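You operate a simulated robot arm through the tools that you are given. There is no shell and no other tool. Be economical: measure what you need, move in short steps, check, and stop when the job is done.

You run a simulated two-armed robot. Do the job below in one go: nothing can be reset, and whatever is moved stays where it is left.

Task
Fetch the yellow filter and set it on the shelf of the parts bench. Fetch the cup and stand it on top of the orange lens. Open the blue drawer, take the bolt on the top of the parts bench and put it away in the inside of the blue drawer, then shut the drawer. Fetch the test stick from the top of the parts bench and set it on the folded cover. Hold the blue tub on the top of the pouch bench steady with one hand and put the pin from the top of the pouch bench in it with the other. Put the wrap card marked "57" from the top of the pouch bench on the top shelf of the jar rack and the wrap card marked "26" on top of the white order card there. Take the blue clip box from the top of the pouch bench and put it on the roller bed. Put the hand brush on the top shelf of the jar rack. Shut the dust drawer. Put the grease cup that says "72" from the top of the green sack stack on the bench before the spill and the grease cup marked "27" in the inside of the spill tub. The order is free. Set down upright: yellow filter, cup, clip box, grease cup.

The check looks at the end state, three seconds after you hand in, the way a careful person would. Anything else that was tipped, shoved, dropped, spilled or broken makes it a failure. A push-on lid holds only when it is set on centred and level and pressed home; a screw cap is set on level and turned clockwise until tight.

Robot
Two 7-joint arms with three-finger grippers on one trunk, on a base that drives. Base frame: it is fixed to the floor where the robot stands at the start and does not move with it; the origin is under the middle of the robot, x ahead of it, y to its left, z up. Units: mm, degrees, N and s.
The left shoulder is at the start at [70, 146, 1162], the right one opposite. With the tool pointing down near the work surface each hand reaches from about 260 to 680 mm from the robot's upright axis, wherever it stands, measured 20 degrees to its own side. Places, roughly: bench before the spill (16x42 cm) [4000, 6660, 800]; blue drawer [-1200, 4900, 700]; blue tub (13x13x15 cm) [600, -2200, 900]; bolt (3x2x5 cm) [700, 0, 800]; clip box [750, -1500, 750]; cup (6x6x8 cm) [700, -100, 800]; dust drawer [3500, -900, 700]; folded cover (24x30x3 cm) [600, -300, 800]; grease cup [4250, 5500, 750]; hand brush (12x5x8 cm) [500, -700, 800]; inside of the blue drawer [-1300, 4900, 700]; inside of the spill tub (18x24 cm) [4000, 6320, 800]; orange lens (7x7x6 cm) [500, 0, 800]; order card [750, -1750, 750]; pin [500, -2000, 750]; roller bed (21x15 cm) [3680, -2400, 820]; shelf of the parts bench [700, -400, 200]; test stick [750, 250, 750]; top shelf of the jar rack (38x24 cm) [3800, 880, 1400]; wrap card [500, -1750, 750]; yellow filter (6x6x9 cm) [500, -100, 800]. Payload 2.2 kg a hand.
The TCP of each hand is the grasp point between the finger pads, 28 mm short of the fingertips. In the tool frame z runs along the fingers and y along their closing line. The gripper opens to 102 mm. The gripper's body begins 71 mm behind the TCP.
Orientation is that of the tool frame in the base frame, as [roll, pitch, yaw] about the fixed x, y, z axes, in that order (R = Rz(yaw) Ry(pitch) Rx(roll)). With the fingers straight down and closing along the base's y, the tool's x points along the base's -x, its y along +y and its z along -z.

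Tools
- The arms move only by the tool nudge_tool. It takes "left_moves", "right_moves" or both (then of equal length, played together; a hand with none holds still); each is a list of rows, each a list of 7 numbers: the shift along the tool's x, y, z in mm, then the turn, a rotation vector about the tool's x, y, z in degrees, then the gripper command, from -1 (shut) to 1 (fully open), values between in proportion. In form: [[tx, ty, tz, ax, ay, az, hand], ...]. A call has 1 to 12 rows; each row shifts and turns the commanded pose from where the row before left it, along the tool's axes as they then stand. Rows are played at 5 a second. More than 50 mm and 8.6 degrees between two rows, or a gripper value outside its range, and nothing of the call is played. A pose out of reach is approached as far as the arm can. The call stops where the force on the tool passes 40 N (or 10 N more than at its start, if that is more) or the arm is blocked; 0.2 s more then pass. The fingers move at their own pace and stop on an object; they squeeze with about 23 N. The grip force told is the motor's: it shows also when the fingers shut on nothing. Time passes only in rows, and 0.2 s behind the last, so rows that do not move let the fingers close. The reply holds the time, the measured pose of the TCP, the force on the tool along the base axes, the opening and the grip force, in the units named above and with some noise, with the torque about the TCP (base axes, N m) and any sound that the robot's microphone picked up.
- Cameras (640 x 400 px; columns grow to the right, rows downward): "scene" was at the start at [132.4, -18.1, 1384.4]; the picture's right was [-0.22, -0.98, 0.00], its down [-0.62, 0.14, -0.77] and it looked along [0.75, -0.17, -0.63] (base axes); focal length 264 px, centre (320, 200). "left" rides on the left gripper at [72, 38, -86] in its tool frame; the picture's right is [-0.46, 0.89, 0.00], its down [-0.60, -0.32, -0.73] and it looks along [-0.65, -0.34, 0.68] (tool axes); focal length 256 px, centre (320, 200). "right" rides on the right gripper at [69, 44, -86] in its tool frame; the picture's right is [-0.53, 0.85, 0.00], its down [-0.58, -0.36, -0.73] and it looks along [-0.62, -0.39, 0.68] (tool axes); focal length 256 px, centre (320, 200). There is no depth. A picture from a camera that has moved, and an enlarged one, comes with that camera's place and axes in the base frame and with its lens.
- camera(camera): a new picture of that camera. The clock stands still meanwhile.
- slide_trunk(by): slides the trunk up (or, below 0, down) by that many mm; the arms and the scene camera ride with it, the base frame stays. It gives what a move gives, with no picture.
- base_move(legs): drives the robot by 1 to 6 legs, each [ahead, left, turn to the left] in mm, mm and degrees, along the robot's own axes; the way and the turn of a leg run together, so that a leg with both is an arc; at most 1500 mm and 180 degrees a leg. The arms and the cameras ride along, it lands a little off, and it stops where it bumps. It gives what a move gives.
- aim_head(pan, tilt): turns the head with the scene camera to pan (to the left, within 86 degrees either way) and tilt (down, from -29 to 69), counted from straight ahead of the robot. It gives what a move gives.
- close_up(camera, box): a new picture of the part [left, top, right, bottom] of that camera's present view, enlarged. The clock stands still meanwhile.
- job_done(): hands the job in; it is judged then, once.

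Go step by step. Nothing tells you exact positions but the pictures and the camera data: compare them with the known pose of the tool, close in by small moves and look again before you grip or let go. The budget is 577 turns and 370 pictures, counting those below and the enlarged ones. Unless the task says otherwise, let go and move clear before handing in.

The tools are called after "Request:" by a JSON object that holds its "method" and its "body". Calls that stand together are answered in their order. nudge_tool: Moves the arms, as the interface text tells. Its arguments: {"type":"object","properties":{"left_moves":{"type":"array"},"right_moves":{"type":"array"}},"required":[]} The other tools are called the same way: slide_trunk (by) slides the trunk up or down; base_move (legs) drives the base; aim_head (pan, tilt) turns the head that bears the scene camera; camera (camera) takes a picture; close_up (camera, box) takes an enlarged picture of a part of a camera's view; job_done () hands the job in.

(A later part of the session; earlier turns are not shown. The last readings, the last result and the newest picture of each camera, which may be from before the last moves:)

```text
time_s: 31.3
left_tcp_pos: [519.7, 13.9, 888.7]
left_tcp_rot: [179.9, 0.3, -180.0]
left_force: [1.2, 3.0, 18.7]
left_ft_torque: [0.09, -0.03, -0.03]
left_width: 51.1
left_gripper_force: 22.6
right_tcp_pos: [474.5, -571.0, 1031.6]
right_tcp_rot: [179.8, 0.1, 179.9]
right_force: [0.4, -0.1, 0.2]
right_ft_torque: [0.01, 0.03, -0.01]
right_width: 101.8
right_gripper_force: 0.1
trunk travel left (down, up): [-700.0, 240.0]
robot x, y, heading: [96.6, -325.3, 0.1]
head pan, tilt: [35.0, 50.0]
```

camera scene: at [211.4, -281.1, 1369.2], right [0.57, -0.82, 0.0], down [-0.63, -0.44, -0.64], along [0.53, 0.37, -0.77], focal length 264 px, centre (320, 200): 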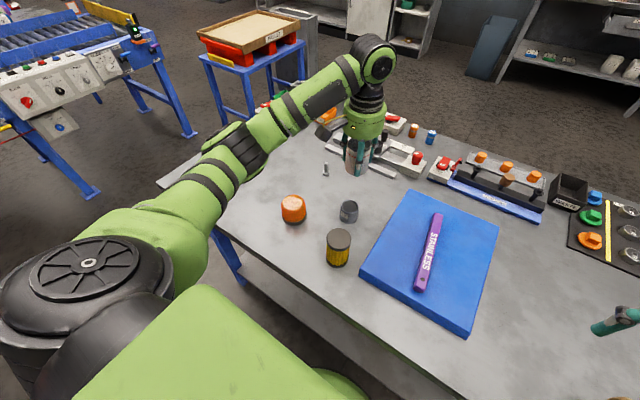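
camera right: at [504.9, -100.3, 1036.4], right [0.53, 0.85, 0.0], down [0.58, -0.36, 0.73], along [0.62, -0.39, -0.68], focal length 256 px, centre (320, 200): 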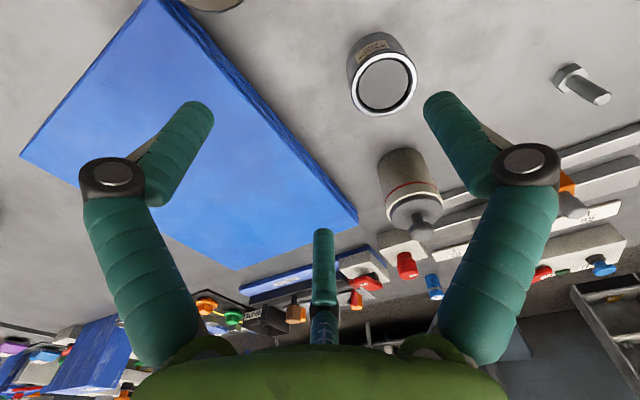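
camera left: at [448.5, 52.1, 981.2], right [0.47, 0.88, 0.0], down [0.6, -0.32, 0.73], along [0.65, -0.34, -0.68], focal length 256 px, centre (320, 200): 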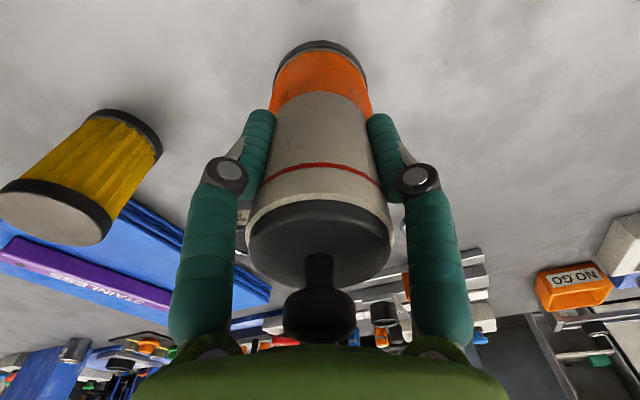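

Contact at z≈889. I ease up a little, open and rise.

Request:
{"method": "nudge_tool", "body": {"left_moves": [[0, 0, -2, 0, 0, 0, -1], [0, 0, 0, 0, 0, 0, 0.2], [0, 0, 0, 0, 0, 0, 0.6], [0, 0, 0, 0, 0, 0, 1], [0, 0, -20, 0, 0, 0, 1], [0, 0, -40, 0, 0, 0, 1], [0, 0, -40, 0, 0, 0, 1]]}}

Request:
{"method": "camera", "body": {"camera": "left"}}

Request:
{"method": "close_up", "body": {"camera": "scene", "box": [230, 110, 390, 260]}}

```text
time_s: 32.9
left_tcp_pos: [518.4, 14.1, 990.4]
left_tcp_rot: [179.8, -0.1, 179.9]
left_force: [-0.5, 0.2, 0.3]
left_ft_torque: [0.05, 0.02, -0.02]
left_width: 102.0
left_gripper_force: 0.0
right_tcp_pos: [475.9, -570.7, 1031.1]
right_tcp_rot: [179.9, 0.1, 179.9]
right_force: [-0.1, 0.5, 0.8]
right_ft_torque: [0.02, 0.0, 0.02]
right_width: 101.8
right_gripper_force: 0.1
trunk travel left (down, up): [-700.0, 240.0]
robot x, y, heading: [99.8, -329.5, -0.2]
head pan, tilt: [35.0, 50.0]
```

```text
337 pictures are left
camera left: at [447.9, 51.8, 1075.8], right [0.47, 0.88, 0.0], down [0.6, -0.32, 0.73], along [0.65, -0.34, -0.68], focal length 256 px, centre (320, 200)
```

left: 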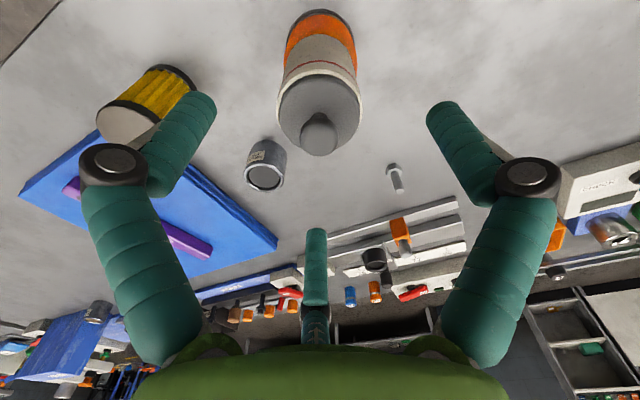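

```text
2.67 times, centred on (310, 185) of scene
camera zoom: at [210.9, -282.0, 1369.2], right [0.57, -0.82, 0.0], down [-0.63, -0.44, -0.64], along [0.53, 0.37, -0.77], focal length 704 px, centre (347, 240)
```

zoom: 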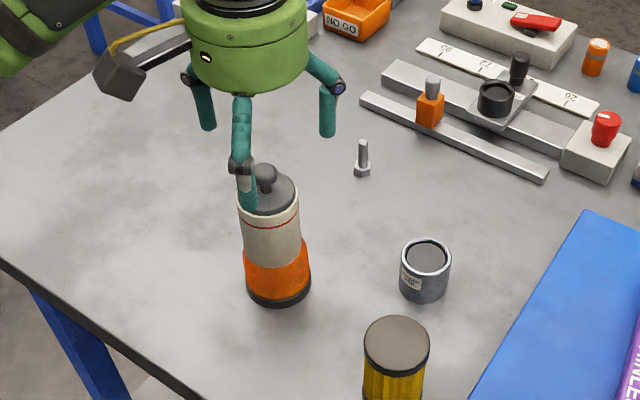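

The cup stands centred on the lens. Next comes the filter: I back off 100 mm, tilt the left tool 45° forward and line it up for a slanted grasp.

Request:
{"method": "base_move", "body": {"legs": [[-100, 0, 0]]}}

Request:
{"method": "nudge_tool", "body": {"left_moves": [[0, 0, 0, 0, -7.5, 0, 1], [0, 0, 0, 0, -7.5, 0, 1], [0, 0, 0, 0, -7.5, 0, 1], [0, 0, 0, 0, -7.5, 0, 1], [0, 0, 0, 0, -7.5, 0, 1], [0, 0, 0, 0, -7.5, 0, 1], [14.3, -40, 8.3, 0, 0, 0, 1], [14.3, -40, 8.3, 0, 0, 0, 1], [14.3, -40, 8.3, 0, 0, 0, 1], [14.3, -40, 8.3, 0, 0, 0, 1]]}}

Request:
{"method": "camera", "body": {"camera": "left"}}

Request:
{"method": "camera", "body": {"camera": "scene"}}

```text
time_s: 34.0
left_tcp_pos: [421.4, 16.0, 988.5]
left_tcp_rot: [-180.0, -0.1, 179.9]
left_force: [0.8, -0.1, 1.1]
left_ft_torque: [-0.02, 0.01, 0.03]
left_width: 101.9
left_gripper_force: 0.0
right_tcp_pos: [377.6, -570.2, 1031.1]
right_tcp_rot: [179.9, 0.0, 180.0]
right_force: [-0.9, -0.9, -0.1]
right_ft_torque: [0.0, 0.02, 0.01]
right_width: 101.9
right_gripper_force: 0.1
trunk travel left (down, up): [-700.0, 240.0]
robot x, y, heading: [-0.4, -323.1, -0.0]
head pan, tilt: [35.0, 50.0]
```

```text
time_s: 36.2
left_tcp_pos: [439.5, -133.4, 917.1]
left_tcp_rot: [179.9, 44.9, 179.9]
left_force: [-0.2, 0.7, 0.3]
left_ft_torque: [-0.03, -0.01, -0.02]
left_width: 101.9
left_gripper_force: 0.0
left hand out of reach, approached as far as the arm can: row 7, 8, 9
right_tcp_pos: [377.4, -571.1, 1030.3]
right_tcp_rot: [179.9, -0.1, -179.9]
right_force: [-0.7, -0.3, 0.5]
right_ft_torque: [-0.02, 0.02, -0.01]
right_width: 102.0
right_gripper_force: 0.1
trunk travel left (down, up): [-700.0, 240.0]
robot x, y, heading: [1.6, -326.1, 0.0]
head pan, tilt: [35.0, 50.0]
```

```text
335 pictures are left
camera left: at [327.7, -96.5, 927.1], right [0.33, 0.88, 0.33], down [-0.09, -0.32, 0.94], along [0.94, -0.34, -0.03], focal length 256 px, centre (320, 200)
```

left: 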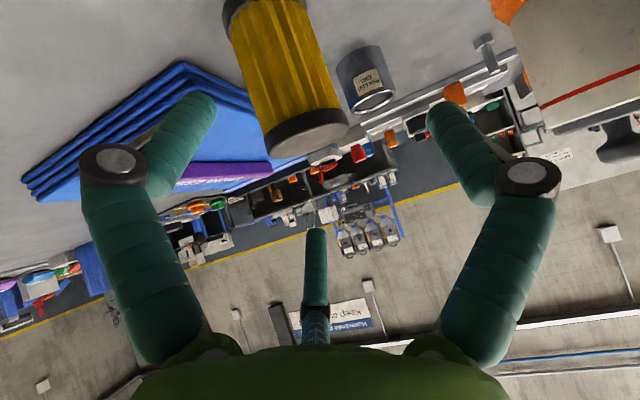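

```text
334 pictures are left
camera scene: at [113.4, -282.5, 1369.3], right [0.57, -0.82, 0.0], down [-0.63, -0.44, -0.64], along [0.53, 0.37, -0.77], focal length 264 px, centre (320, 200)
```

scene: 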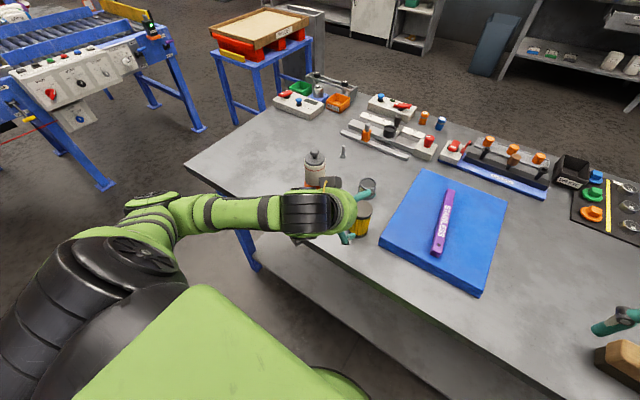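

The arm is a bit too folded here, so I back off another 100 mm and line up again.

Request:
{"method": "base_move", "body": {"legs": [[-100, 0, 0]]}}

Request:
{"method": "nudge_tool", "body": {"left_moves": [[-20, -3, 20, 0, 0, 0, 1], [-20, -3, 20, 0, 0, 0, 1], [-10, -3, 10, 0, 0, 0, 1], [0, -3, 0, 0, 0, 0, 1]]}}

Request:
{"method": "camera", "body": {"camera": "left"}}

```text
time_s: 37.4
left_tcp_pos: [338.0, -132.8, 917.2]
left_tcp_rot: [-180.0, 45.0, -180.0]
left_force: [-0.2, -0.3, 0.5]
left_ft_torque: [-0.02, 0.01, 0.01]
left_width: 101.7
left_gripper_force: 0.0
right_tcp_pos: [277.4, -570.7, 1029.7]
right_tcp_rot: [179.9, 0.1, 179.9]
right_force: [0.0, 0.5, 0.2]
right_ft_torque: [-0.02, 0.03, -0.02]
right_width: 102.0
right_gripper_force: 0.2
trunk travel left (down, up): [-700.0, 240.0]
robot x, y, heading: [-100.6, -322.9, -0.1]
head pan, tilt: [35.0, 50.0]
```

```text
time_s: 38.4
left_tcp_pos: [409.4, -144.2, 916.2]
left_tcp_rot: [-179.9, 44.9, -179.9]
left_force: [-0.2, -0.1, 0.0]
left_ft_torque: [0.0, -0.02, -0.03]
left_width: 101.8
left_gripper_force: 0.1
right_tcp_pos: [275.6, -569.9, 1030.8]
right_tcp_rot: [179.8, 0.0, 180.0]
right_force: [0.4, 0.3, -0.2]
right_ft_torque: [0.0, -0.03, -0.03]
right_width: 101.9
right_gripper_force: 0.0
trunk travel left (down, up): [-700.0, 240.0]
robot x, y, heading: [-104.0, -328.4, -0.1]
head pan, tilt: [35.0, 50.0]
```

```text
333 pictures are left
camera left: at [297.4, -107.1, 926.7], right [0.33, 0.89, 0.33], down [-0.09, -0.32, 0.94], along [0.94, -0.34, -0.03], focal length 256 px, centre (320, 200)
```

left: 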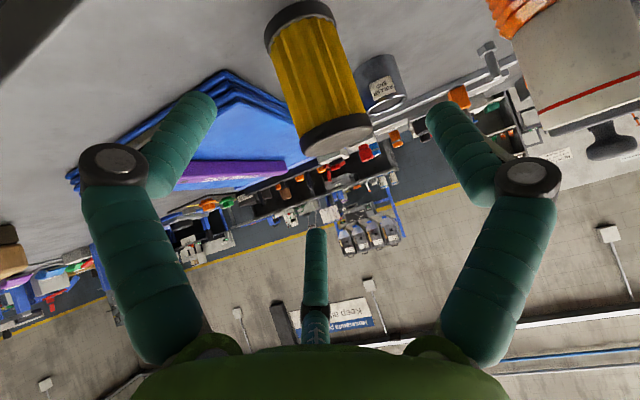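

Request:
{"method": "nudge_tool", "body": {"left_moves": [[0, -2, 30, 0, 0, 0, 1], [0, 0, 30, 0, 0, 0, 1]]}}

Request:
{"method": "camera", "body": {"camera": "left"}}

```text
time_s: 39.0
left_tcp_pos: [452.2, -145.3, 873.0]
left_tcp_rot: [179.9, 45.0, 179.9]
left_force: [-0.4, 0.5, 0.5]
left_ft_torque: [-0.01, 0.01, 0.0]
left_width: 102.2
left_gripper_force: 0.1
right_tcp_pos: [277.0, -569.9, 1030.9]
right_tcp_rot: [179.9, 0.0, -180.0]
right_force: [-0.4, 0.1, -0.1]
right_ft_torque: [-0.02, 0.02, 0.02]
right_width: 102.1
right_gripper_force: 0.1
trunk travel left (down, up): [-700.0, 240.0]
robot x, y, heading: [-97.4, -327.4, -0.1]
head pan, tilt: [35.0, 50.0]
```

```text
332 pictures are left
camera left: at [340.2, -108.5, 883.3], right [0.33, 0.89, 0.33], down [-0.09, -0.32, 0.94], along [0.94, -0.34, -0.03], focal length 256 px, centre (320, 200)
```

left: 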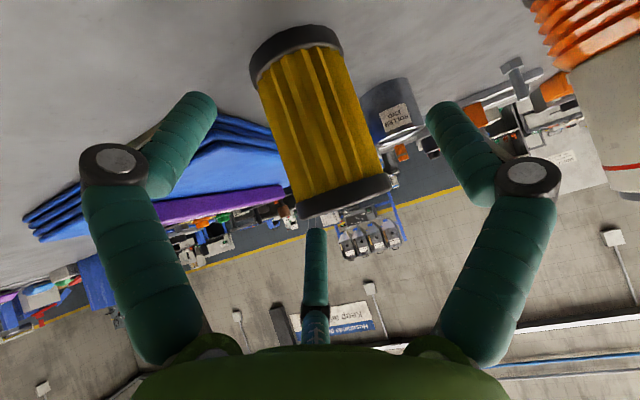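

I grip slightly higher, near z 860, so that no finger touches the filter's top corner.

Request:
{"method": "nudge_tool", "body": {"left_moves": [[-11, 0, 0, 0, 0, 0, 1], [0, 0, 15, 0, 0, 0, 1], [0, 0, 15, 0, 0, 0, 1], [0, 0, 0, 0, 0, 0, -1], [0, 0, 0, 0, 0, 0, -1], [0, 0, 0, 0, 0, 0, -1]]}}

Request:
{"method": "camera", "body": {"camera": "left"}}

```text
time_s: 40.4
left_tcp_pos: [480.1, -148.4, 863.7]
left_tcp_rot: [180.0, 45.2, 179.9]
left_force: [3.4, 0.3, 4.9]
left_ft_torque: [0.19, -0.07, -0.09]
left_width: 68.3
left_gripper_force: 22.9
right_tcp_pos: [275.7, -569.9, 1032.2]
right_tcp_rot: [180.0, 0.0, -179.9]
right_force: [0.0, 0.7, 0.2]
right_ft_torque: [0.0, -0.02, 0.04]
right_width: 102.0
right_gripper_force: 0.0
trunk travel left (down, up): [-700.0, 240.0]
robot x, y, heading: [-100.5, -324.2, -0.1]
head pan, tilt: [35.0, 50.0]
```

```text
331 pictures are left
camera left: at [369.1, -109.0, 871.9], right [0.33, 0.89, 0.33], down [-0.09, -0.32, 0.94], along [0.94, -0.34, -0.02], focal length 256 px, centre (320, 200)
```

left: 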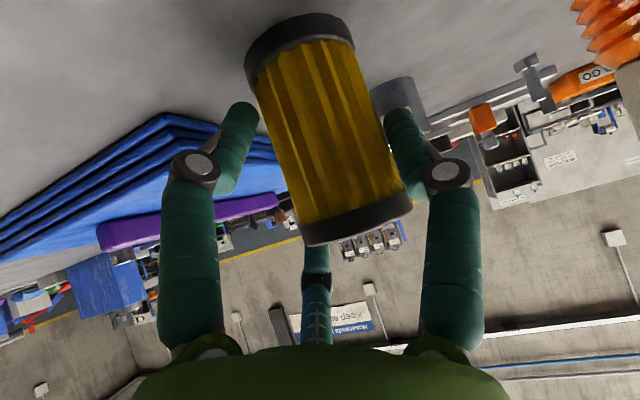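

It closed at 68 mm. I lift slightly and check that the filter comes along.

Request:
{"method": "nudge_tool", "body": {"left_moves": [[-10, 0, -10, 0, 0, 0, -1], [-10, 0, -10, 0, 0, 0, -1], [-10, 0, -10, 0, 0, 0, -1], [0, 0, 0, 0, 0, 0, -1]]}}

Request:
{"method": "camera", "body": {"camera": "left"}}

Request:
{"method": "close_up", "body": {"camera": "scene", "box": [260, 120, 460, 270]}}

```text
time_s: 41.4
left_tcp_pos: [480.0, -146.6, 903.4]
left_tcp_rot: [180.0, 44.9, -179.9]
left_force: [0.5, 0.3, -1.5]
left_ft_torque: [0.0, 0.01, 0.01]
left_width: 68.3
left_gripper_force: 23.2
right_tcp_pos: [277.1, -569.6, 1031.8]
right_tcp_rot: [179.9, 0.0, -180.0]
right_force: [-0.2, 0.3, 0.3]
right_ft_torque: [0.01, 0.02, -0.01]
right_width: 102.0
right_gripper_force: 0.0
trunk travel left (down, up): [-700.0, 240.0]
robot x, y, heading: [-100.7, -325.5, -0.1]
head pan, tilt: [35.0, 50.0]
```

```text
330 pictures are left
camera left: at [368.7, -108.8, 913.2], right [0.33, 0.89, 0.33], down [-0.09, -0.32, 0.94], along [0.94, -0.34, -0.03], focal length 256 px, centre (320, 200)
```

left: 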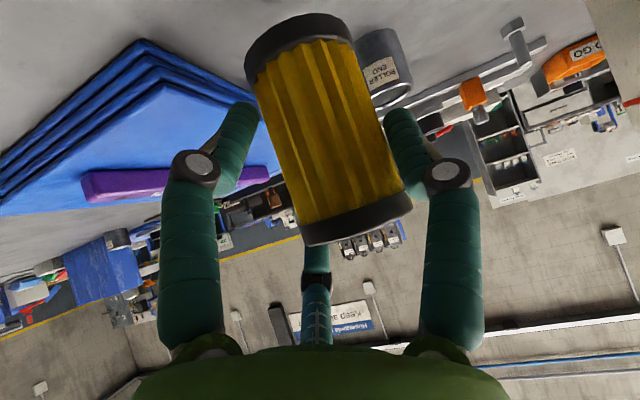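

```text
2.67 times, centred on (360, 195) of scene
camera zoom: at [12.0, -280.7, 1369.2], right [0.57, -0.82, 0.0], down [-0.63, -0.44, -0.64], along [0.53, 0.37, -0.77], focal length 704 px, centre (213, 213)
```

zoom: 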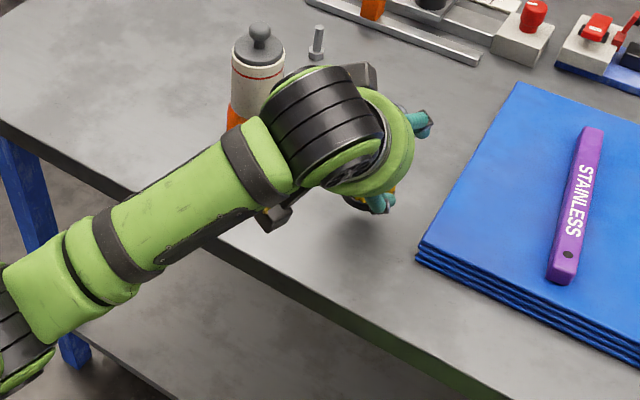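

The filter is firmly held. I back away from the bench, lower the trunk and look at the shelf.

Request:
{"method": "base_move", "body": {"legs": [[-260, 0, 0]]}}

Request:
{"method": "slide_trunk", "body": {"by": -560}}

Request:
{"method": "aim_head", "body": {"pan": 0, "tilt": 35}}

Request:
{"method": "camera", "body": {"camera": "scene"}}

Request:
{"method": "camera", "body": {"camera": "left"}}

```text
time_s: 43.2
left_tcp_pos: [219.6, -145.1, 903.3]
left_tcp_rot: [179.9, 44.9, 180.0]
left_force: [0.7, -0.1, -1.6]
left_ft_torque: [-0.01, 0.04, 0.0]
left_width: 68.0
left_gripper_force: 22.9
right_tcp_pos: [16.3, -569.0, 1031.7]
right_tcp_rot: [179.8, 0.1, 179.9]
right_force: [0.8, -0.3, 0.7]
right_ft_torque: [0.03, 0.02, -0.04]
right_width: 101.9
right_gripper_force: 0.1
trunk travel left (down, up): [-700.0, 240.0]
robot x, y, heading: [-362.6, -321.7, -0.1]
head pan, tilt: [35.0, 50.0]
```

```text
refused: -560 is not a number from -400 to 400
```

```text
time_s: 44.3
left_tcp_pos: [219.6, -145.3, 903.5]
left_tcp_rot: [180.0, 44.9, 179.9]
left_force: [-0.3, 0.3, -0.5]
left_ft_torque: [-0.03, 0.01, 0.04]
left_width: 67.9
left_gripper_force: 22.4
right_tcp_pos: [16.0, -571.0, 1032.0]
right_tcp_rot: [179.9, 0.0, -180.0]
right_force: [0.2, 0.0, -0.7]
right_ft_torque: [0.01, 0.0, -0.02]
right_width: 101.8
right_gripper_force: 0.1
trunk travel left (down, up): [-700.0, 240.0]
robot x, y, heading: [-356.7, -327.6, -0.3]
head pan, tilt: [0.0, 35.0]
```

```text
328 pictures are left
camera scene: at [-223.5, -324.3, 1390.9], right [0.0, -1.0, 0.0], down [-0.57, 0.0, -0.82], along [0.82, 0.0, -0.57], focal length 264 px, centre (320, 200)
```

scene: 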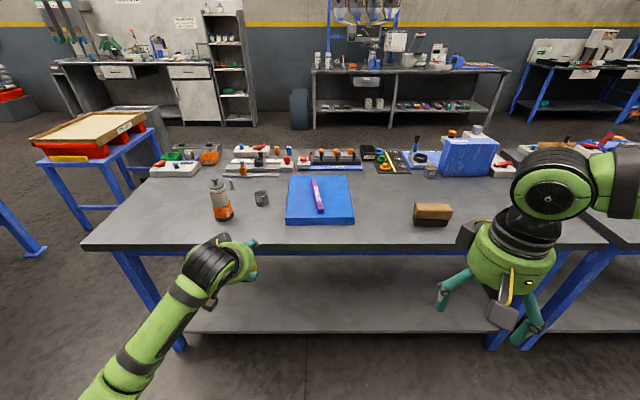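

```text
327 pictures are left
camera left: at [108.5, -108.3, 913.0], right [0.33, 0.89, 0.33], down [-0.09, -0.32, 0.94], along [0.94, -0.34, -0.03], focal length 256 px, centre (320, 200)
```

left: 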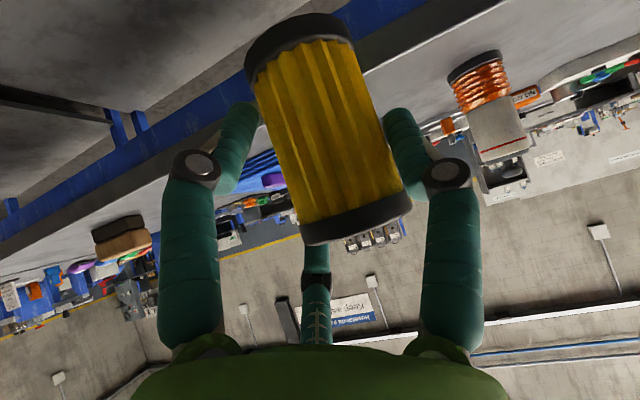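

The shelf is bare and open. I lower the trunk in two steps.

Request:
{"method": "slide_trunk", "body": {"by": -290}}

Request:
{"method": "slide_trunk", "body": {"by": -290}}

Request:
{"method": "aim_head", "body": {"pan": 5, "tilt": 20}}

Request:
{"method": "camera", "body": {"camera": "scene"}}

```text
time_s: 47.2
left_tcp_pos: [219.2, -145.6, 614.3]
left_tcp_rot: [-180.0, 44.8, -180.0]
left_force: [0.5, 1.1, -1.1]
left_ft_torque: [-0.04, 0.04, -0.01]
left_width: 67.8
left_gripper_force: 22.6
right_tcp_pos: [14.9, -568.9, 741.3]
right_tcp_rot: [180.0, 0.0, 179.9]
right_force: [0.1, 0.3, -1.2]
right_ft_torque: [-0.03, 0.01, 0.02]
right_width: 102.1
right_gripper_force: 0.1
trunk travel left (down, up): [-410.0, 530.0]
robot x, y, heading: [-361.1, -322.8, -0.2]
head pan, tilt: [0.0, 35.0]
```

```text
time_s: 50.1
left_tcp_pos: [218.2, -145.3, 323.9]
left_tcp_rot: [-179.9, 44.9, 179.9]
left_force: [-0.3, -0.6, -1.4]
left_ft_torque: [0.0, 0.0, 0.0]
left_width: 68.0
left_gripper_force: 23.1
right_tcp_pos: [15.7, -569.8, 451.7]
right_tcp_rot: [179.9, 0.0, 179.9]
right_force: [0.8, -0.2, 0.2]
right_ft_torque: [-0.01, 0.0, -0.01]
right_width: 102.2
right_gripper_force: 0.0
trunk travel left (down, up): [-120.0, 820.0]
robot x, y, heading: [-358.3, -328.9, -0.2]
head pan, tilt: [0.0, 35.0]
```

```text
time_s: 50.9
left_tcp_pos: [218.5, -145.7, 323.6]
left_tcp_rot: [-179.9, 44.9, -180.0]
left_force: [0.6, 0.6, -1.1]
left_ft_torque: [0.01, 0.03, 0.04]
left_width: 67.6
left_gripper_force: 23.2
right_tcp_pos: [15.7, -569.6, 450.7]
right_tcp_rot: [179.9, -0.1, 179.9]
right_force: [-0.2, 0.1, 1.3]
right_ft_torque: [0.01, 0.0, 0.0]
right_width: 101.7
right_gripper_force: 0.2
trunk travel left (down, up): [-120.0, 820.0]
robot x, y, heading: [-358.6, -322.7, -0.3]
head pan, tilt: [5.0, 20.0]
```

```text
326 pictures are left
camera scene: at [-219.1, -316.4, 834.7], right [0.08, -1.0, 0.0], down [-0.34, -0.03, -0.94], along [0.94, 0.08, -0.34], focal length 264 px, centre (320, 200)
```

scene: 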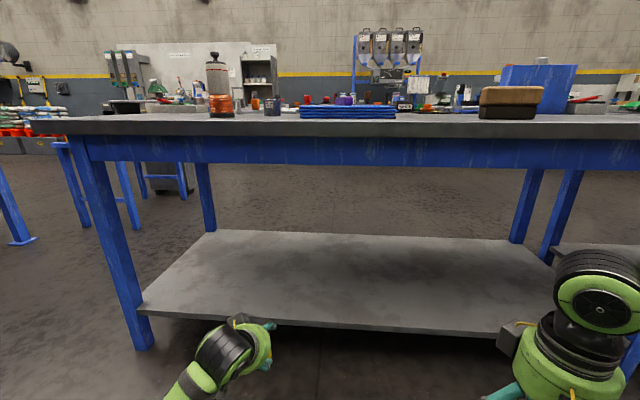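

The shelf top is at about z 193–213 and the way is clear. I drive forward to bring the filter over the shelf.

Request:
{"method": "base_move", "body": {"legs": [[150, 0, 0], [165, 0, 0]]}}

Request:
{"method": "camera", "body": {"camera": "left"}}

Request:
{"method": "camera", "body": {"camera": "scene"}}

```text
time_s: 53.3
left_tcp_pos: [534.8, -146.7, 323.5]
left_tcp_rot: [179.9, 44.9, 179.9]
left_force: [0.4, -0.6, -1.2]
left_ft_torque: [-0.01, -0.01, -0.03]
left_width: 67.7
left_gripper_force: 23.0
right_tcp_pos: [331.7, -570.9, 451.4]
right_tcp_rot: [179.9, 0.1, 179.9]
right_force: [0.1, 0.0, -0.4]
right_ft_torque: [0.04, 0.04, 0.02]
right_width: 101.9
right_gripper_force: 0.1
trunk travel left (down, up): [-120.0, 820.0]
robot x, y, heading: [-43.9, -327.5, -0.3]
head pan, tilt: [5.0, 20.0]
```

```text
325 pictures are left
camera left: at [424.4, -110.0, 333.1], right [0.33, 0.88, 0.33], down [-0.09, -0.32, 0.94], along [0.94, -0.34, -0.03], focal length 256 px, centre (320, 200)
```

left: 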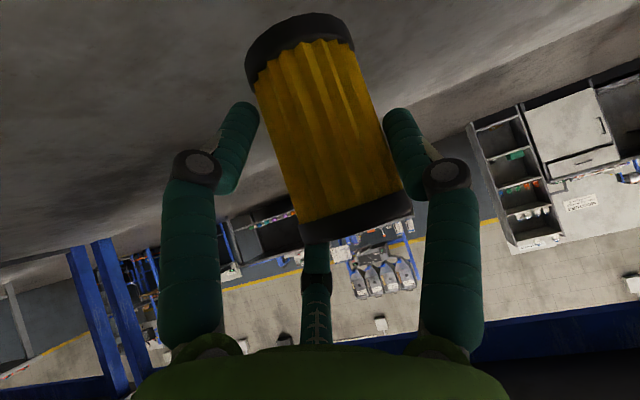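

```text
324 pictures are left
camera scene: at [96.9, -317.7, 834.8], right [0.08, -1.0, 0.0], down [-0.34, -0.03, -0.94], along [0.94, 0.08, -0.34], focal length 264 px, centre (320, 200)
```

scene: 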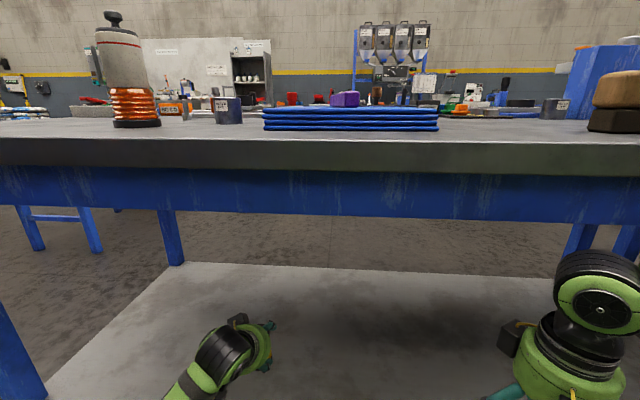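

Request:
{"method": "nudge_tool", "body": {"left_moves": [[12, 0, 12, 0, 0, 0, -1], [12, 0, 12, 0, 0, 0, -1], [2.8, 0, 2.8, 0, 0, 0, -1], [2.8, 0, 2.8, 0, 0, 0, -1], [2.8, 0, 2.8, 0, 0, 0, -1], [2.8, 0, 2.8, 0, 0, 0, -1], [2.8, 0, 2.8, 0, 0, 0, -1], [2.8, 0, 2.8, 0, 0, 0, -1]]}}

```text
time_s: 55.1
left_tcp_pos: [535.3, -146.9, 265.9]
left_tcp_rot: [-180.0, 44.9, 180.0]
left_force: [-0.1, 0.7, -1.6]
left_ft_torque: [0.02, 0.0, 0.02]
left_width: 67.7
left_gripper_force: 23.2
right_tcp_pos: [331.6, -570.7, 451.9]
right_tcp_rot: [179.9, -0.1, 179.9]
right_force: [-0.3, -0.4, 1.2]
right_ft_torque: [0.0, -0.01, -0.04]
right_width: 101.9
right_gripper_force: 0.2
trunk travel left (down, up): [-120.0, 820.0]
robot x, y, heading: [-50.6, -328.4, -0.0]
head pan, tilt: [5.0, 20.0]
```

Request:
{"method": "nudge_tool", "body": {"left_moves": [[2, 0, 2, 0, 0, 0, -1], [2, 0, 2, 0, 0, 0, -1], [2, 0, 2, 0, 0, 0, -1], [2, 0, 2, 0, 0, 0, -1], [2, 0, 2, 0, 0, 0, -1], [2, 0, 2, 0, 0, 0, -1]]}}

Request:
{"method": "camera", "body": {"camera": "left"}}

```text
time_s: 56.5
left_tcp_pos: [535.9, -148.5, 248.4]
left_tcp_rot: [180.0, 44.9, 179.9]
left_force: [0.1, 0.0, -1.4]
left_ft_torque: [-0.02, 0.0, 0.03]
left_width: 67.5
left_gripper_force: 22.5
right_tcp_pos: [331.7, -571.4, 451.3]
right_tcp_rot: [179.9, 0.0, 179.8]
right_force: [0.1, -0.1, -0.3]
right_ft_torque: [0.03, 0.0, 0.02]
right_width: 101.7
right_gripper_force: 0.0
trunk travel left (down, up): [-120.0, 820.0]
robot x, y, heading: [-44.6, -323.6, -0.2]
head pan, tilt: [5.0, 20.0]
```

```text
323 pictures are left
camera left: at [424.4, -110.0, 258.4], right [0.33, 0.88, 0.33], down [-0.09, -0.32, 0.94], along [0.94, -0.34, -0.03], focal length 256 px, centre (320, 200)
```

left: 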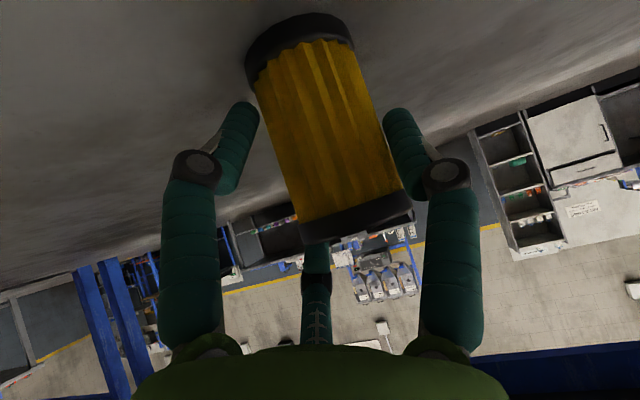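

Request:
{"method": "nudge_tool", "body": {"left_moves": [[2, 0, 2, 0, 0, 0, -1], [2, 0, 2, 0, 0, 0, -1], [2, 0, 2, 0, 0, 0, -1], [2, 0, 2, 0, 0, 0, -1], [2, 0, 2, 0, 0, 0, -1], [2, 0, 2, 0, 0, 0, -1], [2, 0, 2, 0, 0, 0, -1], [2, 0, 2, 0, 0, 0, -1]]}}

Request:
{"method": "camera", "body": {"camera": "left"}}

```text
time_s: 58.3
left_tcp_pos: [535.8, -148.7, 233.1]
left_tcp_rot: [-180.0, 45.6, 180.0]
left_force: [-5.4, -0.1, 27.1]
left_ft_torque: [0.24, 0.61, -0.13]
left_width: 71.6
left_gripper_force: 23.1
right_tcp_pos: [329.6, -570.8, 452.3]
right_tcp_rot: [179.9, 0.4, 179.9]
right_force: [0.3, -0.7, 0.1]
right_ft_torque: [0.01, 0.04, 0.0]
right_width: 101.9
right_gripper_force: 0.1
trunk travel left (down, up): [-120.0, 820.0]
robot x, y, heading: [-45.8, -322.7, -0.1]
head pan, tilt: [5.0, 20.0]
```

```text
322 pictures are left
camera left: at [424.6, -110.7, 240.7], right [0.33, 0.88, 0.33], down [-0.1, -0.32, 0.94], along [0.94, -0.34, -0.01], focal length 256 px, centre (320, 200)
```

left: 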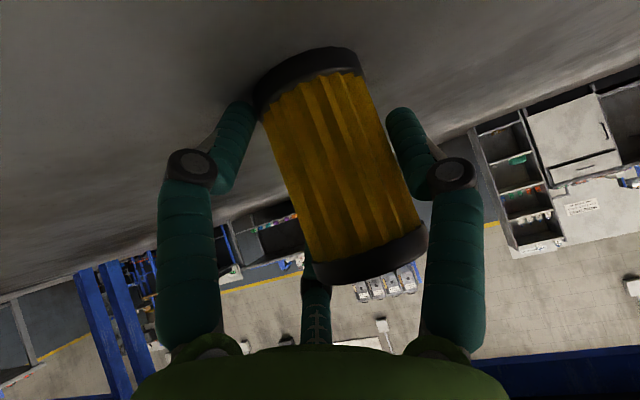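

The filter touches the shelf, and it slipped upright in the grip. I ease off slightly, open and pull back along the tool axis.

Request:
{"method": "nudge_tool", "body": {"left_moves": [[-1, 0, -1, 0, 0, 0, -1], [0, 0, 0, 0, 0, 0, 0.6], [0, 0, 0, 0, 0, 0, 1], [0, 0, 0, 0, 0, 0, 1], [0, 0, -15, 0, 0, 0, 1], [0, 0, -20, 0, 0, 0, 1]]}}

Request:
{"method": "camera", "body": {"camera": "left"}}

```text
time_s: 59.7
left_tcp_pos: [509.6, -147.2, 252.4]
left_tcp_rot: [-180.0, 44.9, 179.9]
left_force: [0.5, -0.9, 0.1]
left_ft_torque: [-0.03, 0.0, -0.01]
left_width: 102.0
left_gripper_force: 0.0
right_tcp_pos: [331.8, -571.5, 451.2]
right_tcp_rot: [179.9, 0.1, 180.0]
right_force: [0.5, 0.1, 0.2]
right_ft_torque: [0.01, 0.01, 0.02]
right_width: 102.1
right_gripper_force: 0.1
trunk travel left (down, up): [-120.0, 820.0]
robot x, y, heading: [-47.1, -326.7, -0.2]
head pan, tilt: [5.0, 20.0]
```

```text
321 pictures are left
camera left: at [399.3, -109.4, 261.8], right [0.33, 0.88, 0.33], down [-0.09, -0.32, 0.94], along [0.94, -0.34, -0.03], focal length 256 px, centre (320, 200)
```

left: 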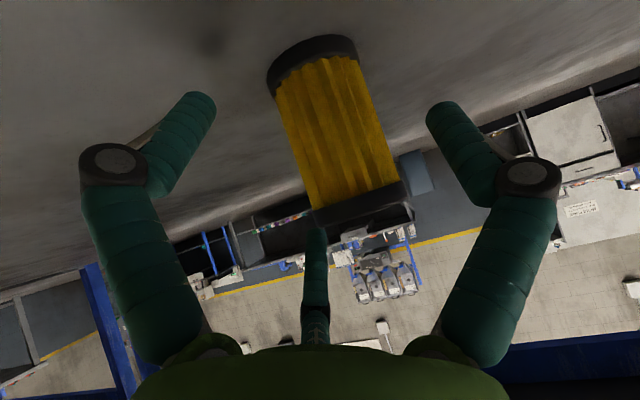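

The filter stands upright on the shelf. I retreat and raise the trunk.

Request:
{"method": "nudge_tool", "body": {"left_moves": [[0, 0, -40, 0, 0, 0, 1], [0, 0, -40, 0, 0, 0, 1]]}}

Request:
{"method": "base_move", "body": {"legs": [[-300, 0, 0]]}}

Request:
{"method": "camera", "body": {"camera": "scene"}}

```text
time_s: 60.3
left_tcp_pos: [453.2, -147.8, 307.9]
left_tcp_rot: [-180.0, 44.9, 179.9]
left_force: [-0.3, -0.3, 0.1]
left_ft_torque: [-0.01, -0.01, -0.03]
left_width: 101.9
left_gripper_force: 0.0
right_tcp_pos: [331.2, -571.3, 451.9]
right_tcp_rot: [179.8, 0.0, 179.9]
right_force: [-0.1, -0.3, 0.4]
right_ft_torque: [0.0, 0.02, 0.0]
right_width: 102.0
right_gripper_force: 0.0
trunk travel left (down, up): [-120.0, 820.0]
robot x, y, heading: [-46.7, -326.3, -0.2]
head pan, tilt: [5.0, 20.0]
```

```text
time_s: 62.3
left_tcp_pos: [158.6, -147.3, 307.6]
left_tcp_rot: [-180.0, 44.9, 179.8]
left_force: [-0.5, -0.2, -0.5]
left_ft_torque: [0.0, 0.03, 0.03]
left_width: 102.1
left_gripper_force: 0.0
right_tcp_pos: [34.4, -570.8, 451.6]
right_tcp_rot: [179.9, 0.0, 179.7]
right_force: [-0.3, -0.4, 0.9]
right_ft_torque: [0.02, 0.0, -0.03]
right_width: 102.0
right_gripper_force: 0.1
trunk travel left (down, up): [-120.0, 820.0]
robot x, y, heading: [-340.3, -323.9, -0.3]
head pan, tilt: [5.0, 20.0]
```

```text
320 pictures are left
camera scene: at [-199.6, -316.5, 834.8], right [0.08, -1.0, 0.0], down [-0.34, -0.03, -0.94], along [0.94, 0.08, -0.34], focal length 264 px, centre (320, 200)
```

scene: 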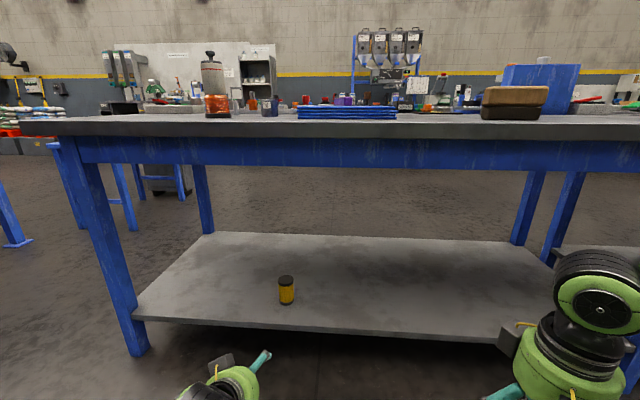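

The filter is right. Next I raise the trunk, level the left tool and return for the bolt.

Request:
{"method": "slide_trunk", "body": {"by": 290}}

Request:
{"method": "slide_trunk", "body": {"by": 290}}

Request:
{"method": "nudge_tool", "body": {"left_moves": [[0, 0, 0, 0, 7.5, 0, 1], [0, 0, -30, 0, 7.5, 0, 1], [0, 0, -30, 0, 7.5, 0, 1], [0, 0, -30, 0, 7.5, 0, 1], [0, 0, 0, 0, 7.5, 0, 1], [0, 0, 0, 0, 7.5, 0, 1]]}}

Request:
{"method": "base_move", "body": {"legs": [[0, 130, 0], [430, 0, 0]]}}

Request:
{"method": "aim_head", "body": {"pan": 15, "tilt": 55}}

Request:
{"method": "camera", "body": {"camera": "scene"}}

```text
time_s: 65.2
left_tcp_pos: [158.6, -147.1, 600.0]
left_tcp_rot: [-180.0, 44.9, 179.8]
left_force: [0.0, -0.7, 0.1]
left_ft_torque: [-0.05, -0.01, -0.01]
left_width: 102.1
left_gripper_force: 0.1
right_tcp_pos: [33.9, -570.8, 741.3]
right_tcp_rot: [179.9, 0.1, 179.7]
right_force: [-0.2, -0.2, -0.1]
right_ft_torque: [-0.04, -0.02, -0.01]
right_width: 101.8
right_gripper_force: 0.1
trunk travel left (down, up): [-410.0, 530.0]
robot x, y, heading: [-344.6, -325.9, -0.2]
head pan, tilt: [5.0, 20.0]
```

```text
time_s: 68.2
left_tcp_pos: [158.7, -147.0, 888.3]
left_tcp_rot: [179.9, 44.9, 179.8]
left_force: [-0.1, -0.4, -0.5]
left_ft_torque: [0.03, 0.0, -0.04]
left_width: 102.0
left_gripper_force: 0.1
right_tcp_pos: [33.6, -570.6, 1031.4]
right_tcp_rot: [179.9, 0.0, 179.7]
right_force: [0.2, 0.5, -0.2]
right_ft_torque: [0.0, -0.01, 0.01]
right_width: 101.7
right_gripper_force: 0.2
trunk travel left (down, up): [-700.0, 240.0]
robot x, y, heading: [-339.0, -327.0, -0.2]
head pan, tilt: [5.0, 20.0]
```

```text
time_s: 69.6
left_tcp_pos: [113.2, -144.9, 966.7]
left_tcp_rot: [180.0, -0.2, 179.9]
left_force: [0.0, 0.9, -0.5]
left_ft_torque: [0.02, 0.0, 0.02]
left_width: 102.3
left_gripper_force: 0.0
right_tcp_pos: [33.6, -569.1, 1031.4]
right_tcp_rot: [180.0, 0.1, 179.8]
right_force: [-1.1, 0.7, 0.0]
right_ft_torque: [0.01, 0.01, -0.03]
right_width: 101.9
right_gripper_force: 0.0
trunk travel left (down, up): [-700.0, 240.0]
robot x, y, heading: [-343.4, -326.8, -0.7]
head pan, tilt: [5.0, 20.0]
```

```text
time_s: 73.1
left_tcp_pos: [545.7, -19.6, 967.5]
left_tcp_rot: [-180.0, 0.0, 179.9]
left_force: [0.9, -0.7, -0.3]
left_ft_torque: [0.0, 0.01, -0.01]
left_width: 102.0
left_gripper_force: 0.1
right_tcp_pos: [465.8, -441.8, 1032.1]
right_tcp_rot: [179.9, 0.0, 179.8]
right_force: [1.0, -0.5, -0.3]
right_ft_torque: [-0.02, 0.0, -0.02]
right_width: 102.1
right_gripper_force: 0.0
trunk travel left (down, up): [-700.0, 240.0]
robot x, y, heading: [90.5, -196.9, -0.5]
head pan, tilt: [5.0, 20.0]
```

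```text
time_s: 74.1
left_tcp_pos: [544.8, -18.3, 966.9]
left_tcp_rot: [-179.9, 0.1, 179.8]
left_force: [0.7, 0.1, 0.1]
left_ft_torque: [-0.01, 0.01, -0.02]
left_width: 102.1
left_gripper_force: 0.1
right_tcp_pos: [466.9, -442.0, 1030.4]
right_tcp_rot: [179.9, 0.1, 179.7]
right_force: [0.1, 0.1, -0.8]
right_ft_torque: [-0.02, -0.02, 0.03]
right_width: 102.2
right_gripper_force: 0.0
trunk travel left (down, up): [-700.0, 240.0]
robot x, y, heading: [93.3, -196.3, -0.4]
head pan, tilt: [15.0, 55.0]
```

```text
319 pictures are left
camera scene: at [209.6, -177.7, 1362.8], right [0.25, -0.97, 0.0], down [-0.79, -0.21, -0.57], along [0.56, 0.15, -0.82], focal length 264 px, centre (320, 200)
```

scene: 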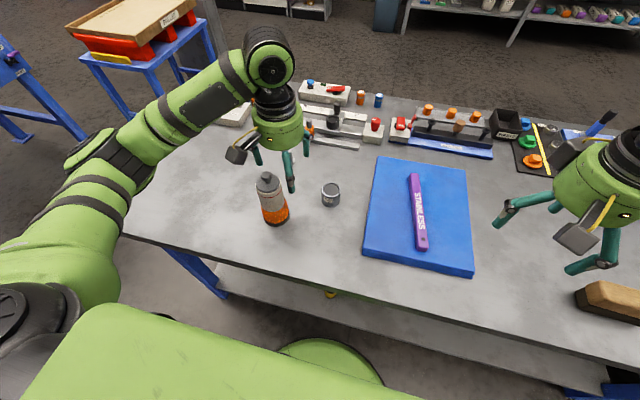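

The cup is still standing and the hand is just above it, so I rise first. Then I move over to the bolt near [697,37].

Request:
{"method": "nudge_tool", "body": {"left_moves": [[0, 0, -45, 0, 0, 0, 1], [-36, 12.5, 0, 0, 0, 0, 1], [-36, 12.5, 0, 0, 0, 0, 0.5], [-36, 12.5, 0, 0, 0, 0, 0], [-36, 12.5, 0, 0, 0, 0, 0], [0, 0, 40, 0, 0, 0, 0], [0, 0, 20, 0, 0, 0, 0]]}}

Request:
{"method": "camera", "body": {"camera": "left"}}

```text
time_s: 75.7
left_tcp_pos: [690.5, 31.4, 953.2]
left_tcp_rot: [-180.0, -0.1, 179.8]
left_force: [-0.4, -0.3, 0.1]
left_ft_torque: [0.01, 0.0, -0.01]
left_width: 51.2
left_gripper_force: 0.0
right_tcp_pos: [466.7, -441.3, 1030.2]
right_tcp_rot: [179.9, 0.0, 179.7]
right_force: [-0.3, -0.1, 0.2]
right_ft_torque: [-0.01, -0.02, 0.01]
right_width: 101.7
right_gripper_force: 0.2
trunk travel left (down, up): [-700.0, 240.0]
robot x, y, heading: [91.5, -192.8, -0.5]
head pan, tilt: [15.0, 55.0]
```

```text
318 pictures are left
camera left: at [619.0, 68.8, 1038.1], right [0.47, 0.88, 0.0], down [0.6, -0.32, 0.73], along [0.65, -0.34, -0.68], focal length 256 px, centre (320, 200)
```

left: 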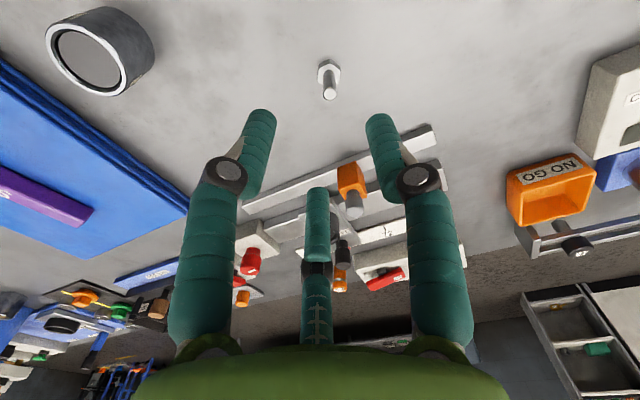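

The bolt's axis is at [700,34.6]. I centre over it and go down to grip the shank just above its head.

Request:
{"method": "nudge_tool", "body": {"left_moves": [[-9.5, 3.2, 40, 0, 0, 0, 0], [0, 0, 40, 0, 0, 0, 0]]}}

Request:
{"method": "camera", "body": {"camera": "left"}}

```text
time_s: 76.3
left_tcp_pos: [699.6, 35.7, 871.3]
left_tcp_rot: [180.0, 0.0, 179.8]
left_force: [-0.5, -0.7, -0.4]
left_ft_torque: [0.05, 0.07, 0.01]
left_width: 51.0
left_gripper_force: 0.1
right_tcp_pos: [467.8, -442.8, 1031.3]
right_tcp_rot: [179.9, 0.0, 179.8]
right_force: [-0.1, 0.2, -0.1]
right_ft_torque: [0.0, 0.0, -0.02]
right_width: 102.1
right_gripper_force: 0.1
trunk travel left (down, up): [-700.0, 240.0]
robot x, y, heading: [89.9, -193.9, -0.2]
head pan, tilt: [15.0, 55.0]
```

```text
317 pictures are left
camera left: at [628.4, 72.5, 957.1], right [0.47, 0.88, 0.0], down [0.6, -0.32, 0.73], along [0.65, -0.34, -0.68], focal length 256 px, centre (320, 200)
```

left: 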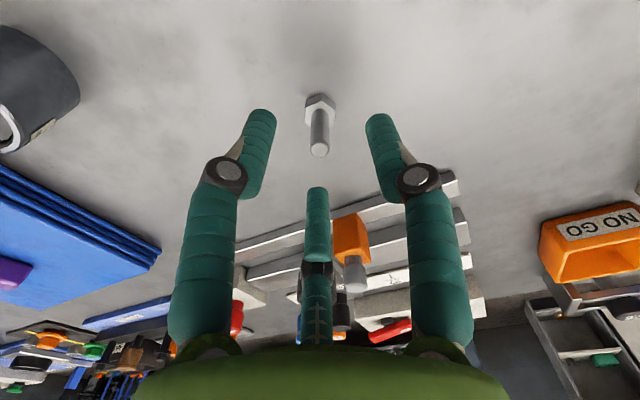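

Request:
{"method": "nudge_tool", "body": {"left_moves": [[0, 0, 15, 0, 0, 0, 0], [0, 0, 15, 0, 0, 0, 0], [0, 0, 0, 0, 0, 0, -1], [0, 0, 0, 0, 0, 0, -1], [0, 0, 0, 0, 0, 0, -1], [0, 0, -30, 0, 0, 0, -1], [0, 0, -40, 0, 0, 0, -1]]}}

Request:
{"method": "camera", "body": {"camera": "left"}}

```text
time_s: 77.9
left_tcp_pos: [698.6, 33.7, 912.0]
left_tcp_rot: [179.9, -0.1, 179.7]
left_force: [0.0, 0.6, -0.1]
left_ft_torque: [0.01, -0.02, 0.0]
left_width: 9.9
left_gripper_force: 23.2
right_tcp_pos: [467.5, -441.7, 1031.2]
right_tcp_rot: [-180.0, 0.0, 179.8]
right_force: [-0.8, 0.4, -0.2]
right_ft_torque: [0.03, 0.0, -0.01]
right_width: 102.1
right_gripper_force: 0.1
trunk travel left (down, up): [-700.0, 240.0]
robot x, y, heading: [90.9, -193.9, -0.5]
head pan, tilt: [15.0, 55.0]
```

```text
316 pictures are left
camera left: at [627.4, 71.7, 998.0], right [0.47, 0.88, 0.0], down [0.6, -0.32, 0.73], along [0.65, -0.34, -0.68], focal length 256 px, centre (320, 200)
```

left: 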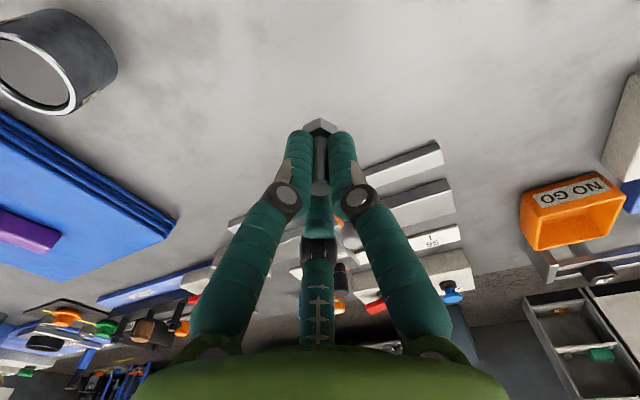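

The bolt is held. I lift it high and drive right to reach the brush.

Request:
{"method": "nudge_tool", "body": {"left_moves": [[0, 0, -45, 0, 0, 0, -1], [0, 0, -45, 0, 0, 0, -1], [0, 0, -45, 0, 0, 0, -1], [35, 20, -20, 0, 0, 0, -1], [35, 20, -20, 0, 0, 0, -1]]}}

Request:
{"method": "base_move", "body": {"legs": [[0, -340, 0]]}}

Request:
{"method": "aim_head", "body": {"pan": -25, "tilt": 55}}

Request:
{"method": "camera", "body": {"camera": "scene"}}

```text
time_s: 79.1
left_tcp_pos: [626.7, 76.3, 1087.8]
left_tcp_rot: [-179.9, 0.0, 180.0]
left_force: [0.1, -0.4, 0.4]
left_ft_torque: [-0.03, -0.03, 0.06]
left_width: 9.6
left_gripper_force: 23.5
right_tcp_pos: [464.4, -440.4, 1032.2]
right_tcp_rot: [-179.9, 0.2, 179.8]
right_force: [-0.2, 0.1, 0.5]
right_ft_torque: [0.01, -0.01, -0.01]
right_width: 102.0
right_gripper_force: 0.0
trunk travel left (down, up): [-700.0, 240.0]
robot x, y, heading: [89.5, -194.6, -0.4]
head pan, tilt: [15.0, 55.0]
```

```text
time_s: 81.3
left_tcp_pos: [627.3, -262.3, 1087.3]
left_tcp_rot: [-179.9, -0.2, 179.8]
left_force: [0.3, 0.5, -0.7]
left_ft_torque: [0.0, -0.02, -0.01]
left_width: 9.8
left_gripper_force: 23.0
right_tcp_pos: [466.9, -778.9, 1031.4]
right_tcp_rot: [-179.9, 0.0, 179.9]
right_force: [0.8, 0.4, -0.3]
right_ft_torque: [-0.02, -0.02, 0.01]
right_width: 102.1
right_gripper_force: 0.0
trunk travel left (down, up): [-700.0, 240.0]
robot x, y, heading: [89.8, -536.5, -0.3]
head pan, tilt: [15.0, 55.0]
```

```text
time_s: 82.4
left_tcp_pos: [628.0, -262.1, 1086.5]
left_tcp_rot: [179.9, -0.1, 179.8]
left_force: [0.0, 0.3, -0.5]
left_ft_torque: [0.0, 0.03, -0.04]
left_width: 9.7
left_gripper_force: 23.3
right_tcp_pos: [464.9, -779.9, 1031.7]
right_tcp_rot: [179.8, 0.1, 179.8]
right_force: [-0.2, 0.7, 0.4]
right_ft_torque: [-0.02, 0.01, 0.01]
right_width: 102.0
right_gripper_force: 0.1
trunk travel left (down, up): [-700.0, 240.0]
robot x, y, heading: [86.7, -532.8, -0.4]
head pan, tilt: [-25.0, 55.0]
```

```text
315 pictures are left
camera scene: at [203.4, -564.8, 1362.7], right [-0.43, -0.9, 0.0], down [-0.74, 0.35, -0.57], along [0.52, -0.25, -0.82], focal length 264 px, centre (320, 200)
```

scene: 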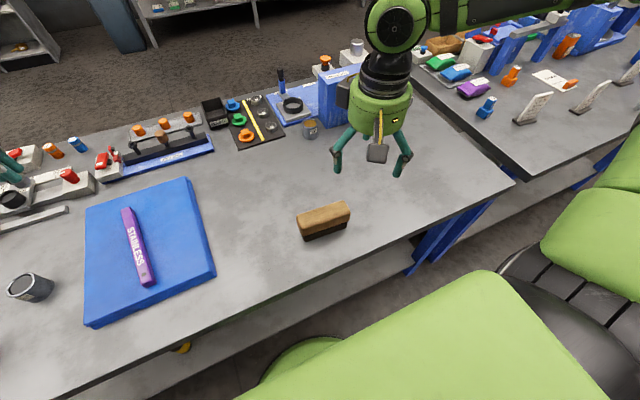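

Request:
{"method": "close_up", "body": {"camera": "scene", "box": [270, 180, 380, 260]}}

```text
5.00 times, centred on (325, 220) of scene
camera zoom: at [203.4, -564.8, 1362.7], right [-0.43, -0.9, 0.0], down [-0.74, 0.35, -0.57], along [0.52, -0.25, -0.82], focal length 1320 px, centre (295, 100)
```

zoom: 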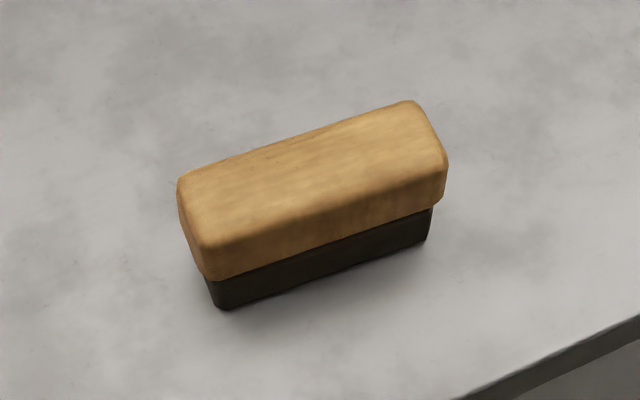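

The brush lies at about [485,-706] with its long axis nearly along y, so the right gripper must close along x. I turn it 84° above the brush.

Request:
{"method": "nudge_tool", "body": {"right_moves": [[-10, 36, 32, 0, 0, 0, 1], [-10, 36, 32, 0, 0, 0, 1], [0, 0, 0, 0, 0, -8.43, 1], [0, 0, 0, 0, 0, -8.43, 1], [0, 0, 0, 0, 0, -8.43, 1], [0, 0, 0, 0, 0, -8.43, 1], [0, 0, 0, 0, 0, -8.43, 1], [0, 0, 0, 0, 0, -8.43, 1], [0, 0, 0, 0, 0, -8.43, 1], [0, 0, 0, 0, 0, -8.43, 1], [0, 0, 0, 0, 0, -8.43, 1], [0, 0, 0, 0, 0, -8.43, 1]]}}

Request:
{"method": "camera", "body": {"camera": "right"}}

```text
time_s: 85.0
left_tcp_pos: [628.0, -263.2, 1087.1]
left_tcp_rot: [-179.9, -0.1, 179.8]
left_force: [0.9, -0.5, -0.6]
left_ft_torque: [-0.02, 0.02, 0.0]
left_width: 10.1
left_gripper_force: 23.4
right_tcp_pos: [485.7, -709.5, 968.6]
right_tcp_rot: [-179.9, 0.1, -95.7]
right_force: [-0.6, 0.2, 0.0]
right_ft_torque: [0.02, -0.01, 0.04]
right_width: 102.1
right_gripper_force: 0.1
trunk travel left (down, up): [-700.0, 240.0]
robot x, y, heading: [89.7, -534.2, 0.0]
head pan, tilt: [-25.0, 55.0]
```

```text
313 pictures are left
camera right: at [435.0, -772.2, 1054.2], right [-0.79, 0.62, 0.0], down [0.42, 0.54, 0.73], along [0.45, 0.58, -0.68], focal length 256 px, centre (320, 200)
```

right: 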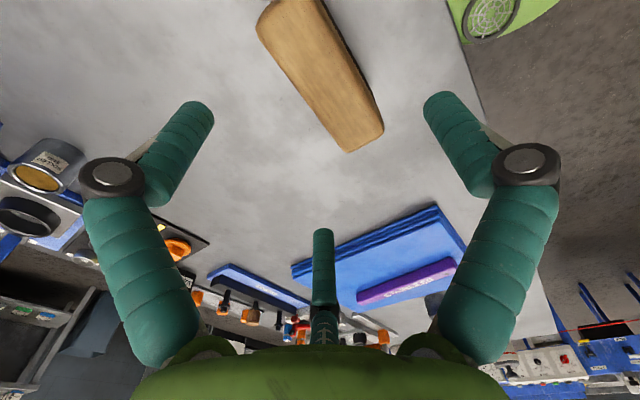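

Request:
{"method": "nudge_tool", "body": {"right_moves": [[-3, 6, 30, 0, 0, 0, 1], [0, 0, 35, 0, 0, 0, 1]]}}

Request:
{"method": "camera", "body": {"camera": "right"}}

```text
time_s: 85.6
left_tcp_pos: [628.4, -263.7, 1087.5]
left_tcp_rot: [179.9, -0.1, 179.8]
left_force: [-0.6, 0.4, -0.3]
left_ft_torque: [0.01, -0.01, 0.01]
left_width: 9.8
left_gripper_force: 23.1
right_tcp_pos: [480.0, -705.5, 902.2]
right_tcp_rot: [-180.0, 0.1, -95.8]
right_force: [0.7, -0.3, 2.0]
right_ft_torque: [0.02, 0.02, 0.02]
right_width: 102.0
right_gripper_force: 0.0
trunk travel left (down, up): [-700.0, 240.0]
robot x, y, heading: [92.3, -532.9, -0.3]
head pan, tilt: [-25.0, 55.0]
```

```text
312 pictures are left
camera right: at [430.5, -768.9, 989.1], right [-0.79, 0.62, 0.0], down [0.42, 0.53, 0.73], along [0.45, 0.58, -0.68], focal length 256 px, centre (320, 200)
```

right: 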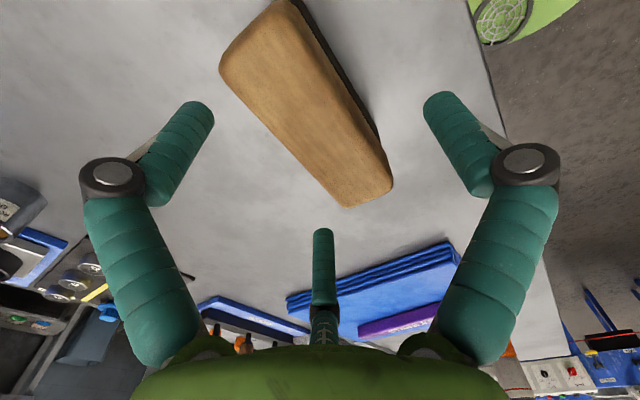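

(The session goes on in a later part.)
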